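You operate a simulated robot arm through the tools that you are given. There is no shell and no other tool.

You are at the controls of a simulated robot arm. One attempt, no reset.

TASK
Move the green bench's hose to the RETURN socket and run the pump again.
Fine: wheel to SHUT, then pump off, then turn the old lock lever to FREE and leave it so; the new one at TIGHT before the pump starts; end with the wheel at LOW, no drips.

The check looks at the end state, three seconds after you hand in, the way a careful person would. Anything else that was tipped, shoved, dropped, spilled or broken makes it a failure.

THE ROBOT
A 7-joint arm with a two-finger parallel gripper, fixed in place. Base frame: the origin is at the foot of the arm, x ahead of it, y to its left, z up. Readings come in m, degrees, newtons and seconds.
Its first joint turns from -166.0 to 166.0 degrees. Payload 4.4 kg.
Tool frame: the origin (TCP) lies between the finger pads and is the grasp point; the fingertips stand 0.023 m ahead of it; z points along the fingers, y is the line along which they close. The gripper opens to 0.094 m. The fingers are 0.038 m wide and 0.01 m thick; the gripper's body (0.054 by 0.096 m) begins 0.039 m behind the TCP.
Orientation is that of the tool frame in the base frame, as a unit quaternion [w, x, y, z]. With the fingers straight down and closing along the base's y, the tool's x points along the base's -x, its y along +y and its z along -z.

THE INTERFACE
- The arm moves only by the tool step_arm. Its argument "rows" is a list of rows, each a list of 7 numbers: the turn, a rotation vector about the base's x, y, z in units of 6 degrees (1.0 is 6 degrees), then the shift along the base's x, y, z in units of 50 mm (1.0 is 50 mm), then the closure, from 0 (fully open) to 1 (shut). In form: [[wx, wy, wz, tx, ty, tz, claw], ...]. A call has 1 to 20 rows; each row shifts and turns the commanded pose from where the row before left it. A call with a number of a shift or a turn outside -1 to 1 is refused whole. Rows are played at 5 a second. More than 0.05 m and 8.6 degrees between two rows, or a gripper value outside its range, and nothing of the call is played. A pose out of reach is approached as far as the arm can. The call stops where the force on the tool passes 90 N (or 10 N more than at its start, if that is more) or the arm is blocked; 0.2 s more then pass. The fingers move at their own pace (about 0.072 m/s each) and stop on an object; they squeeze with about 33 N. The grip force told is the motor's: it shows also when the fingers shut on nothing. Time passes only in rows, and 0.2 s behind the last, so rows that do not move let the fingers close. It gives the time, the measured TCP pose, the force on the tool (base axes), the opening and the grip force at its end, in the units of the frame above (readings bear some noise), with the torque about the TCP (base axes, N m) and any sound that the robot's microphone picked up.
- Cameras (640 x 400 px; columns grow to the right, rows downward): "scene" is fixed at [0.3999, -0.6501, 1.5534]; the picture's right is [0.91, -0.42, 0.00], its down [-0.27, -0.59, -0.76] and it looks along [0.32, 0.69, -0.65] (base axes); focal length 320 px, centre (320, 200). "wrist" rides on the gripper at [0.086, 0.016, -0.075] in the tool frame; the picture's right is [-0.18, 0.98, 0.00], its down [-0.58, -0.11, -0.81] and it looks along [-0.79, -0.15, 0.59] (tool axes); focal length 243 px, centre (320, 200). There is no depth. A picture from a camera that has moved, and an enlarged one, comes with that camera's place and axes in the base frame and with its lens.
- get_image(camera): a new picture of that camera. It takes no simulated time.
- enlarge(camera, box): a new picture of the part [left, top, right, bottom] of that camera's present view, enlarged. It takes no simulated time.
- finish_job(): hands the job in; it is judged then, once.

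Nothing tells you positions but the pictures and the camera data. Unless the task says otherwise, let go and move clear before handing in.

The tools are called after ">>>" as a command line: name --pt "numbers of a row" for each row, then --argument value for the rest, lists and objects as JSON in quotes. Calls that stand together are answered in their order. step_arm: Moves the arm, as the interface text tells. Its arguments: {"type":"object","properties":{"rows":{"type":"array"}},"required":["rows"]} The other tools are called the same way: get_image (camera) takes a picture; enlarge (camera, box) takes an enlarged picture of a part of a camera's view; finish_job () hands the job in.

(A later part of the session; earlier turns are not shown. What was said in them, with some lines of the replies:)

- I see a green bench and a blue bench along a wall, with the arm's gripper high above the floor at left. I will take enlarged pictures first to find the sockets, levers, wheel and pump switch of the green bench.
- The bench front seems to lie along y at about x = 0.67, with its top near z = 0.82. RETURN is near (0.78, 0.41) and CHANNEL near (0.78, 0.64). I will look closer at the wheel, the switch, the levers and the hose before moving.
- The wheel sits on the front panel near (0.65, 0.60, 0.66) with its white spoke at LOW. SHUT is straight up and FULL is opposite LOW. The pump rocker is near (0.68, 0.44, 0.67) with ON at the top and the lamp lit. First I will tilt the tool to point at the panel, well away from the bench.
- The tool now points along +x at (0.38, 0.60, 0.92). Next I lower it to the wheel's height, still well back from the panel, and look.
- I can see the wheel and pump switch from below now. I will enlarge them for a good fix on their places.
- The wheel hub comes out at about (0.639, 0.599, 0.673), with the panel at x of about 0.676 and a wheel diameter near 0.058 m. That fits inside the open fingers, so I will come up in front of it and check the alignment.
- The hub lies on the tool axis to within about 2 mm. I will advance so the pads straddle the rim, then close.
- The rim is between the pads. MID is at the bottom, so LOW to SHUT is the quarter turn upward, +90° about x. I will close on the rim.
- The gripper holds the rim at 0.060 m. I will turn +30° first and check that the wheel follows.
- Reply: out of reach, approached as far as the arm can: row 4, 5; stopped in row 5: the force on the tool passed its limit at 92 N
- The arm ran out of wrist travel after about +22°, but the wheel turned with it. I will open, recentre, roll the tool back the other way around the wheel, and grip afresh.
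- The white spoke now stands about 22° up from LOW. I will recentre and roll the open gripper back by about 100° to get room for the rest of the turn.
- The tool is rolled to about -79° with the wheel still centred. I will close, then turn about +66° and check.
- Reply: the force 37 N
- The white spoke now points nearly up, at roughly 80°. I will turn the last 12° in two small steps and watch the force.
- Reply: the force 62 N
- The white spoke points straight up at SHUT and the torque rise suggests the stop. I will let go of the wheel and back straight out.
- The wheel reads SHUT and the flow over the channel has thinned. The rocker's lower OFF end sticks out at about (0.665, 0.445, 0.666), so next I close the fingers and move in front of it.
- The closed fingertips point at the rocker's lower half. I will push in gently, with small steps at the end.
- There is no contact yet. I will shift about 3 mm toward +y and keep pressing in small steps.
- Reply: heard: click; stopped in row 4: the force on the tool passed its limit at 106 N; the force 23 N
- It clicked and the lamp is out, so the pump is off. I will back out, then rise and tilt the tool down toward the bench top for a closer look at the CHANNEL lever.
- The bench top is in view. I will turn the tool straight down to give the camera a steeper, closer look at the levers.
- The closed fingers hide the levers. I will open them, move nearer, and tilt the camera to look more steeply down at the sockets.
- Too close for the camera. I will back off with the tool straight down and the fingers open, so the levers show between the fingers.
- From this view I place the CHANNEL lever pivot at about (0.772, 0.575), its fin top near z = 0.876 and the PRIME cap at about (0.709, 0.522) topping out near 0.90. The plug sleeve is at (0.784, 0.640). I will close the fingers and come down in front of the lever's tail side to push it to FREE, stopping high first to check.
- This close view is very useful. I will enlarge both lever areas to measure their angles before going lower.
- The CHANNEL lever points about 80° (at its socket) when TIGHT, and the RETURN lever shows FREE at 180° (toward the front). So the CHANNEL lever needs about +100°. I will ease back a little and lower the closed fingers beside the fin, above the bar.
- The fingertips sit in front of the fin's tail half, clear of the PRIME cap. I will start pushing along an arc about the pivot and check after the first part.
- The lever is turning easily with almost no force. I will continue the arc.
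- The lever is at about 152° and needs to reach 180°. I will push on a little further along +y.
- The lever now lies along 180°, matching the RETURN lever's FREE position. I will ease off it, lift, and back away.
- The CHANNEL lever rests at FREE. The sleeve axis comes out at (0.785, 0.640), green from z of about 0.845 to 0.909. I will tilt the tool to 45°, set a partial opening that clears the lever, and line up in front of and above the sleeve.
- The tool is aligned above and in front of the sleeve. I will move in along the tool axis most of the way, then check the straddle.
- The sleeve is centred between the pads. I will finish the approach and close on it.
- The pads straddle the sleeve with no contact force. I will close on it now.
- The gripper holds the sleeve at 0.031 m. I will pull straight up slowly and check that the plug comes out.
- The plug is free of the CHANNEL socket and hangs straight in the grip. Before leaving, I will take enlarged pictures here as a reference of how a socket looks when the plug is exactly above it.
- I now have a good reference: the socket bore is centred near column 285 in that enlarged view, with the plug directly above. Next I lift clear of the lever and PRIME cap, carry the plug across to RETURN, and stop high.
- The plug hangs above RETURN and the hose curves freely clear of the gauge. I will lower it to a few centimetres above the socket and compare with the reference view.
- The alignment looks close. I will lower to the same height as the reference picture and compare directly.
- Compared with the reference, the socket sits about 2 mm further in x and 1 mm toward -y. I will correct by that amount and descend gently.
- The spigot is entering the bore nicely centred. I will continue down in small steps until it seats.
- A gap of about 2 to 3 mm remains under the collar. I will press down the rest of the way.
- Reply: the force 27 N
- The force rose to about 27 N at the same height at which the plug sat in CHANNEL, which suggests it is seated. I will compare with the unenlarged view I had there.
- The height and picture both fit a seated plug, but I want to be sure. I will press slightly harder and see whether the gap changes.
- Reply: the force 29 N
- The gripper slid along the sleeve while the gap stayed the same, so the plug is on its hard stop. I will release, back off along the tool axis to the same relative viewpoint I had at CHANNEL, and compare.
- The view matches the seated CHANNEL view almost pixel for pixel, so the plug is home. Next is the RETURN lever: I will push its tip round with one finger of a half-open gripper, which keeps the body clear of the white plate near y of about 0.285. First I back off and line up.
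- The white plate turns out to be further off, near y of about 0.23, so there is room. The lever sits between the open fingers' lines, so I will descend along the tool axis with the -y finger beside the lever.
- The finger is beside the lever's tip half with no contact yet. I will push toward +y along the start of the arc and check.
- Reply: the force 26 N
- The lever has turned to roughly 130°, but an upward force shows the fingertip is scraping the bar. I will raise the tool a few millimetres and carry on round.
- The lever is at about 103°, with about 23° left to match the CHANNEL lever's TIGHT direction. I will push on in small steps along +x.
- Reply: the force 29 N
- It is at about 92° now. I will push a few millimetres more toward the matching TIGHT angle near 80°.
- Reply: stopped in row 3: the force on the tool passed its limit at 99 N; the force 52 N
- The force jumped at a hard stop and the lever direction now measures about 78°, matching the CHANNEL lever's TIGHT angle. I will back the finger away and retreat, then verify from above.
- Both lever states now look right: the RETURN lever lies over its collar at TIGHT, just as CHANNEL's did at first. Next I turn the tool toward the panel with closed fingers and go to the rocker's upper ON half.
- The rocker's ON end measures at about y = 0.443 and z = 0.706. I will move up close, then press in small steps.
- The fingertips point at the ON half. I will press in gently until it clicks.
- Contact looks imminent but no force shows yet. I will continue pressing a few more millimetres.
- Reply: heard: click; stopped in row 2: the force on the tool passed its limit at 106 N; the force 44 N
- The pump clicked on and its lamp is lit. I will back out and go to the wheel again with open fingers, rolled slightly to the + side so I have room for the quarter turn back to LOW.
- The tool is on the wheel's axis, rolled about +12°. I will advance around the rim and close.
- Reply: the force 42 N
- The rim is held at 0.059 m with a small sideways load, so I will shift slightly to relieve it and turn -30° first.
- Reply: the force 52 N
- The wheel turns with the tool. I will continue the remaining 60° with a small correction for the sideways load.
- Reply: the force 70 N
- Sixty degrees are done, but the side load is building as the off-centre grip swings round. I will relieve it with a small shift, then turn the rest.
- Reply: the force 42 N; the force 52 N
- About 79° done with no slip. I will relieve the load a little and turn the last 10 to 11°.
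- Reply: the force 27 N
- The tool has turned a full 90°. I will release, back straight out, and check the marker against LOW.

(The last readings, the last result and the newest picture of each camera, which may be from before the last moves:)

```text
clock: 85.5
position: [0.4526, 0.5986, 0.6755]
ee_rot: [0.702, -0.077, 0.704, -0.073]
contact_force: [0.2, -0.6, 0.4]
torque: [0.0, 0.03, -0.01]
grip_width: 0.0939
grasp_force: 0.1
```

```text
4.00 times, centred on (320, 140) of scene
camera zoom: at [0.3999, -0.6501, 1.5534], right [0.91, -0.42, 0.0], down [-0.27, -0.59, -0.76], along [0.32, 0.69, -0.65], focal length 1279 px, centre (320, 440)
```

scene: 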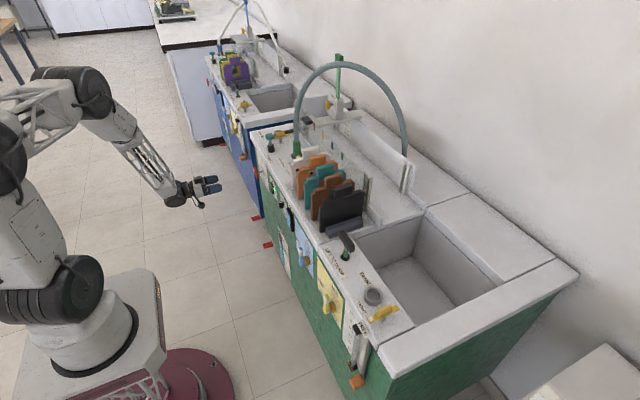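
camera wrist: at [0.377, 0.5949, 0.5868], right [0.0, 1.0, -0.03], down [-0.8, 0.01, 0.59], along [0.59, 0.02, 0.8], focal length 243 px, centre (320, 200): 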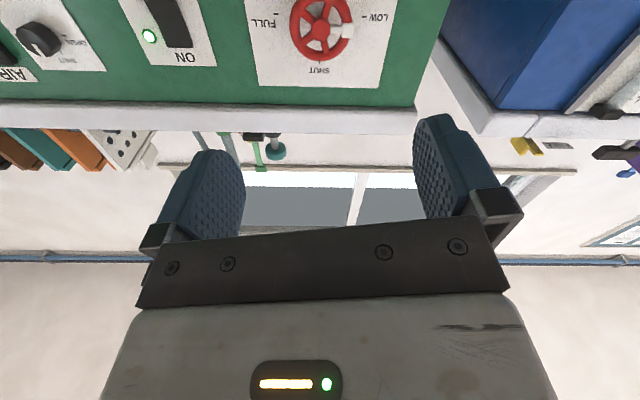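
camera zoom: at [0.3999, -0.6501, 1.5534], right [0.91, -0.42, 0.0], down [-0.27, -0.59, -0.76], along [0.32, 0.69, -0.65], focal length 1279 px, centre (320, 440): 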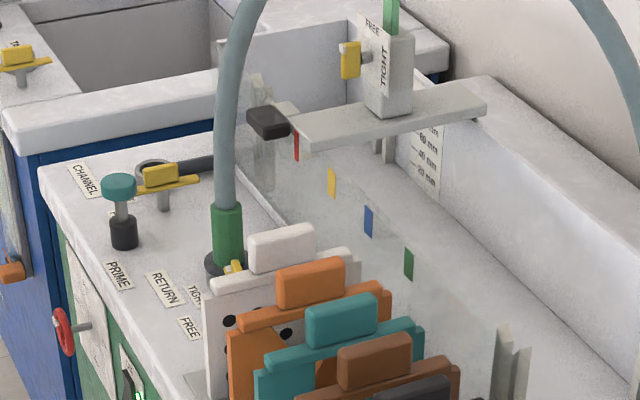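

The marker sits level at LOW and the pump lamp is lit. Now I check the rest: the AIR window, the RETURN plug for drips, the levers, and anything disturbed.

>>> enlarge --camera "scene" --box '[250, 120, 330, 170]'

>>> enlarge --camera "scene" --box '[255, 170, 335, 220]'

>>> enlarge --camera "scene" --box '[255, 210, 335, 290]'

>>> enlarge --camera "wrist" --box '[0, 0, 240, 150]'

>>> enlarge --camera "scene" --box '[340, 90, 440, 200]'

```text
8.00 times, centred on (290, 145) of scene
camera zoom: at [0.3999, -0.6501, 1.5534], right [0.91, -0.42, 0.0], down [-0.27, -0.59, -0.76], along [0.32, 0.69, -0.65], focal length 2557 px, centre (560, 640)
```

zoom: 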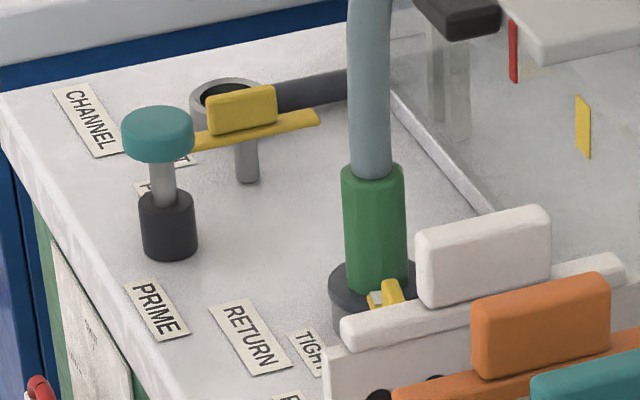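

```text
8.00 times, centred on (295, 195) of scene
camera zoom: at [0.3999, -0.6501, 1.5534], right [0.91, -0.42, 0.0], down [-0.27, -0.59, -0.76], along [0.32, 0.69, -0.65], focal length 2557 px, centre (520, 240)
```

zoom: 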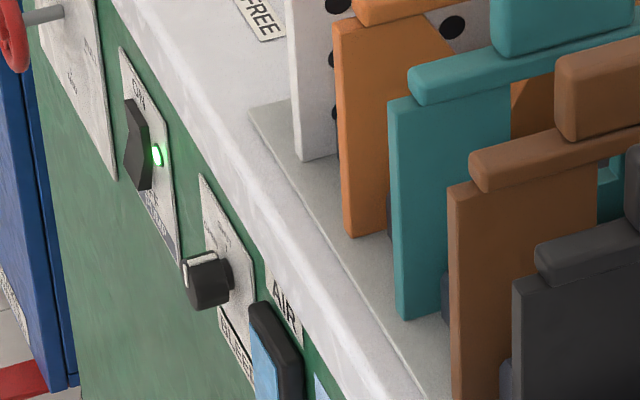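

```text
5.00 times, centred on (295, 250) of scene
camera zoom: at [0.3999, -0.6501, 1.5534], right [0.91, -0.42, 0.0], down [-0.27, -0.59, -0.76], along [0.32, 0.69, -0.65], focal length 1598 px, centre (445, -50)
```

zoom: 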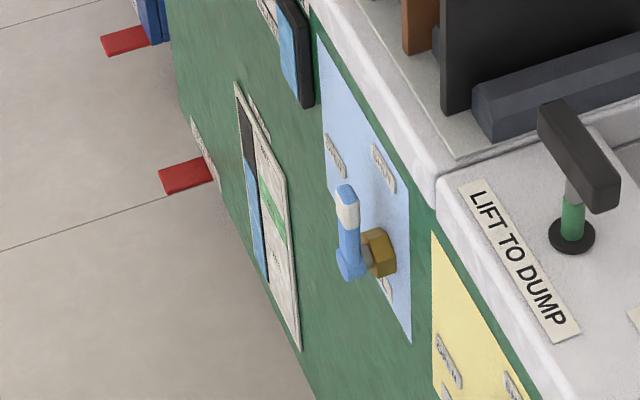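

```text
2.67 times, centred on (120, 75) of wrist
camera zoom: at [0.377, 0.5949, 0.5868], right [0.0, 1.0, -0.03], down [-0.8, 0.01, 0.59], along [0.59, 0.02, 0.8], focal length 647 px, centre (853, 533)
```

zoom: 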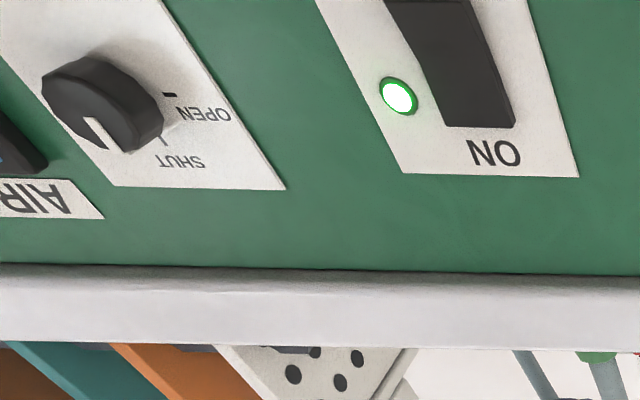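

```text
3.64 times, centred on (390, 145) of scene
camera zoom: at [0.3999, -0.6501, 1.5534], right [0.91, -0.42, 0.0], down [-0.27, -0.59, -0.76], along [0.32, 0.69, -0.65], focal length 1162 px, centre (66, 400)
```

zoom: 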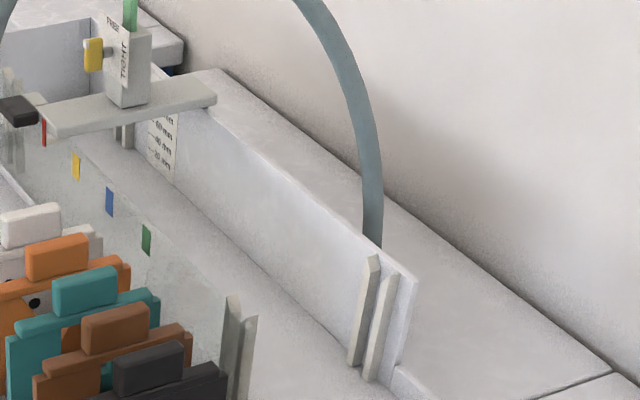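

Everything looks right so far: lamp on, plug seated, RETURN lever over the collar, CHANNEL lever at FREE. I will lift the arm to a clear pose and take one last look from above for drips and at the AIR window.

>>> step_arm --pt "1 0.5 0 0 -0.2 0.5 0" --pt "1 1 0 0 -0.2 0.5 0" --pt "0.05 1 0 0 -0.2 0.5 0" --pt "0 1 0 0 -0.2 0.5 0" --pt "0 1 0 0 -0.2 0.5 0" --pt "0 1 0 0 -0.2 0.5 0" --pt "0 1 0 0 -0.2 0.5 0" --pt "0 1 0 0 -0.2 0.5 0" --pt "0 1 0 0 -0.2 0.5 0" --pt "0 1 0 0 -0.2 0.5 0" --pt "0 1 0 0 -0.2 0.5 0" --pt "0 1 0 0 -0.2 0.5 0" --pt "0 1 0 0 -0.2 0.5 0" --pt "0 1 0 0 -0.2 0.5 0" --pt "0 1 0 0 -0.2 0.5 0" --pt "0 0.5 0 0 0 0 0" --pt "0 0 0 0 0 0 0"

>>> get_image --camera "wrist"

>>> enlarge --camera "wrist" --box '[240, 100, 420, 220]'

>>> enlarge --camera "wrist" --box '[160, 40, 340, 160]'

```text
clock: 89.1
position: [0.452, 0.449, 1.0511]
ee_rot: [-0.001, 0.001, 1.0, 0.009]
contact_force: [0.1, 0.3, 1.1]
torque: [-0.01, -0.02, 0.02]
grip_width: 0.094
grasp_force: 0.1
```

```text
taken
camera wrist: at [0.3651, 0.4623, 1.1251], right [0.19, 0.98, 0.02], down [0.58, -0.13, 0.8], along [0.79, -0.14, -0.6], focal length 243 px, centre (320, 200)
```

wrist: 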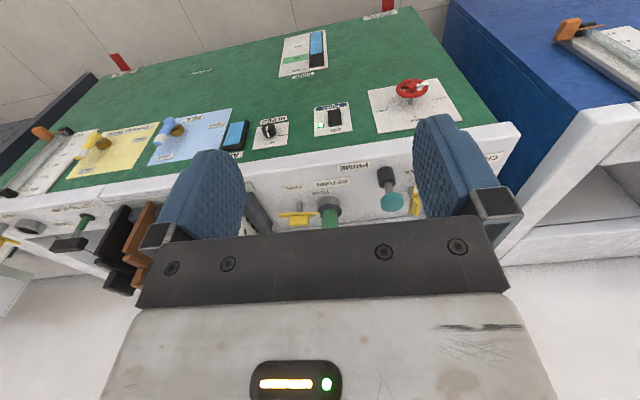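

```text
3.33 times, centred on (330, 160) of wrist
camera zoom: at [0.3651, 0.4623, 1.1251], right [0.19, 0.98, 0.02], down [0.58, -0.13, 0.8], along [0.79, -0.14, -0.6], focal length 809 px, centre (287, 333)
```

zoom: 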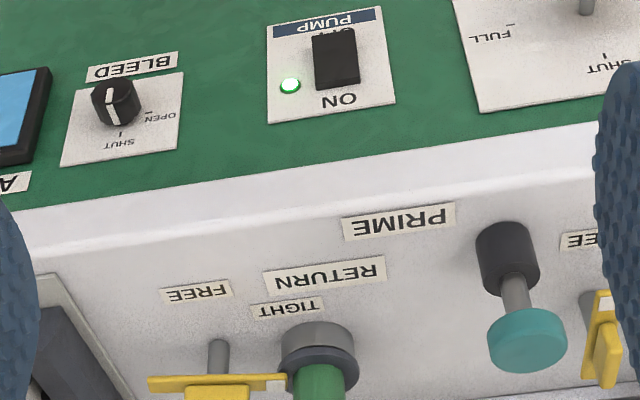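

```text
3.33 times, centred on (250, 100) of wrist
camera zoom: at [0.3651, 0.4623, 1.1251], right [0.19, 0.98, 0.02], down [0.58, -0.13, 0.8], along [0.79, -0.14, -0.6], focal length 809 px, centre (553, 533)
```

zoom: 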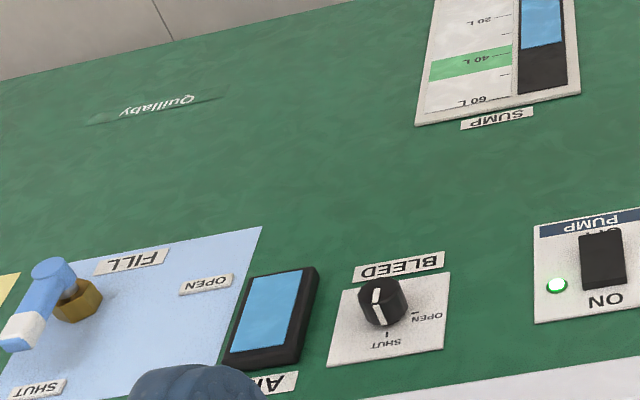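

The AIR window is full, the lamp is lit and there are no wet spots near RETURN. I will check the wheel and the plug area once more, letting a few seconds pass.

>>> step_arm --pt "0 0 0 -0.5 0 0.3 0" --pt "0 0 0 -0.5 0 0.3 0" --pt "0 0 0 0 0 0 0" --pt "0 0 0 0 0 0 0" --pt "0 0 0 0 0 0 0" --pt "0 0 0 0 0 0 0" --pt "0 0 0 0 0 0 0" --pt "0 0 0 0 0 0 0" --pt "0 0 0 0 0 0 0" --pt "0 0 0 0 0 0 0" --pt "0 0 0 0 0 0 0" --pt "0 0 0 0 0 0 0" --pt "0 0 0 0 0 0 0" --pt "0 0 0 0 0 0 0" --pt "0 0 0 0 0 0 0"

>>> enlarge --camera "wrist" --box '[240, 140, 420, 240]'

>>> enlarge --camera "wrist" --box '[350, 70, 470, 145]'

>>> get_image --camera "scene"

>>> enlarge --camera "scene" --box '[250, 120, 330, 170]'

```text
clock: 92.3
position: [0.4017, 0.4496, 1.0804]
ee_rot: [0.0, 0.001, 1.0, 0.008]
contact_force: [-0.9, -0.5, -0.3]
torque: [0.0, 0.02, 0.01]
grip_width: 0.0939
grasp_force: 0.0
```

```text
3.56 times, centred on (330, 190) of wrist
camera zoom: at [0.3152, 0.4633, 1.154], right [0.19, 0.98, 0.02], down [0.58, -0.12, 0.8], along [0.79, -0.14, -0.6], focal length 863 px, centre (284, 236)
```

zoom: 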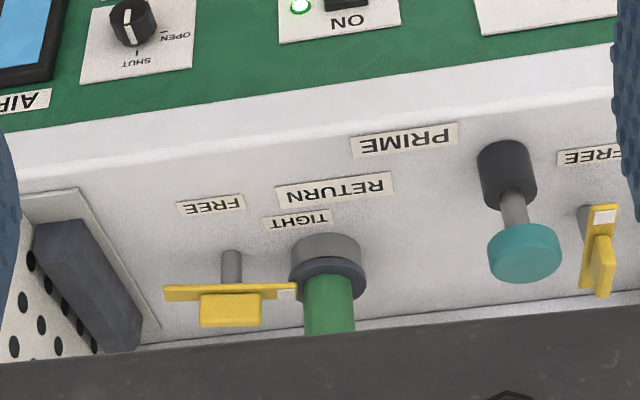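

```text
5.33 times, centred on (410, 108) of wrist
camera zoom: at [0.3152, 0.4633, 1.154], right [0.19, 0.98, 0.02], down [0.58, -0.12, 0.8], along [0.79, -0.14, -0.6], focal length 1294 px, centre (-160, 693)
```

zoom: 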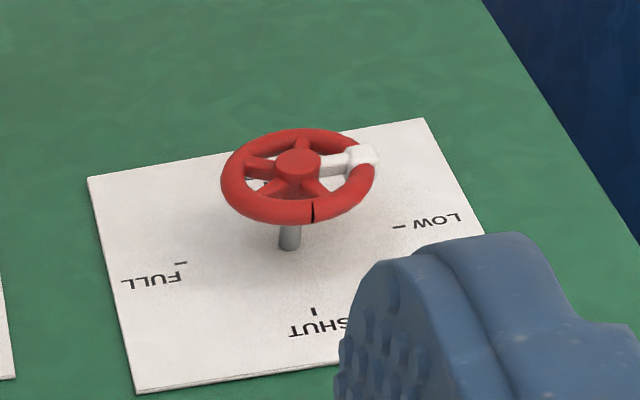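

```text
taken
```

scene: 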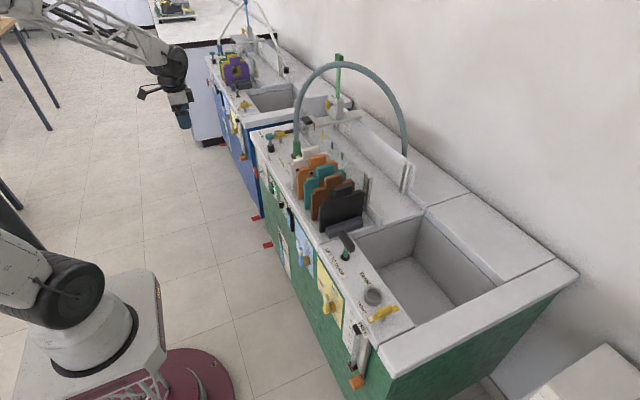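

```text
8.00 times, centred on (290, 145) of scene
camera zoom: at [0.3999, -0.6501, 1.5534], right [0.91, -0.42, 0.0], down [-0.27, -0.59, -0.76], along [0.32, 0.69, -0.65], focal length 2557 px, centre (560, 640)
```

zoom: 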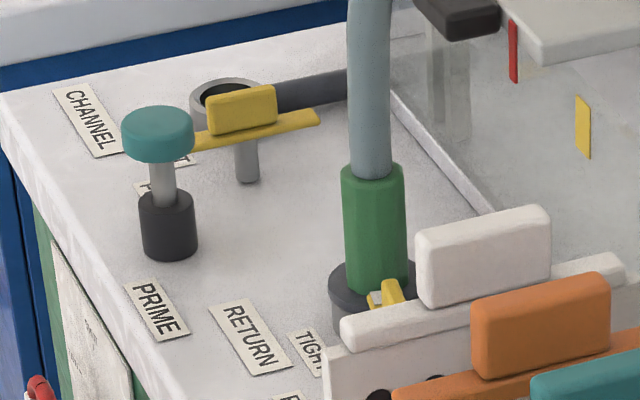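

The last pictures show the finished state:
- **Hose:** seated in RETURN, with no drips visible.
- **Lock levers:** RETURN at TIGHT, CHANNEL left at FREE.
- **Pump and wheel:** pump lamp lit, wheel marker at LOW.
- **Surroundings:** nothing else looks disturbed, and the arm is clear.

I am handing in the job.

>>> finish_job

```text
The job is handed in.
```

The green bench's hose is now in the RETURN socket and the pump is running again. The job is handed in, and I have not seen the result of the check.

1. **Shutdown:** I turned the wheel to SHUT, then switched the pump off. The switch clicked and its lamp went out.
2. **Old socket:** I turned the CHANNEL lock lever to FREE and left it there.
3. **Move:** I pulled the plug straight up, carried it over to RETURN and pressed it in until it stopped. It sits as deep as it did in CHANNEL.
4. **New socket:** I turned the RETURN lock lever until it hit its stop at TIGHT, before starting the pump.
5. **Restart:** I switched the pump on. It clicked and the lamp lit. I then turned the wheel back to LOW.

In the last pictures, about 11 seconds after the wheel went back to LOW, there were no drips or wet spots at either socket. The AIR window was full, and nothing else on the bench looked disturbed. The arm is open and clear of the bench.

On the first turn toward SHUT the wrist ran out of travel and the arm stopped at its force limit. I let go, took a new grip and finished the turn.
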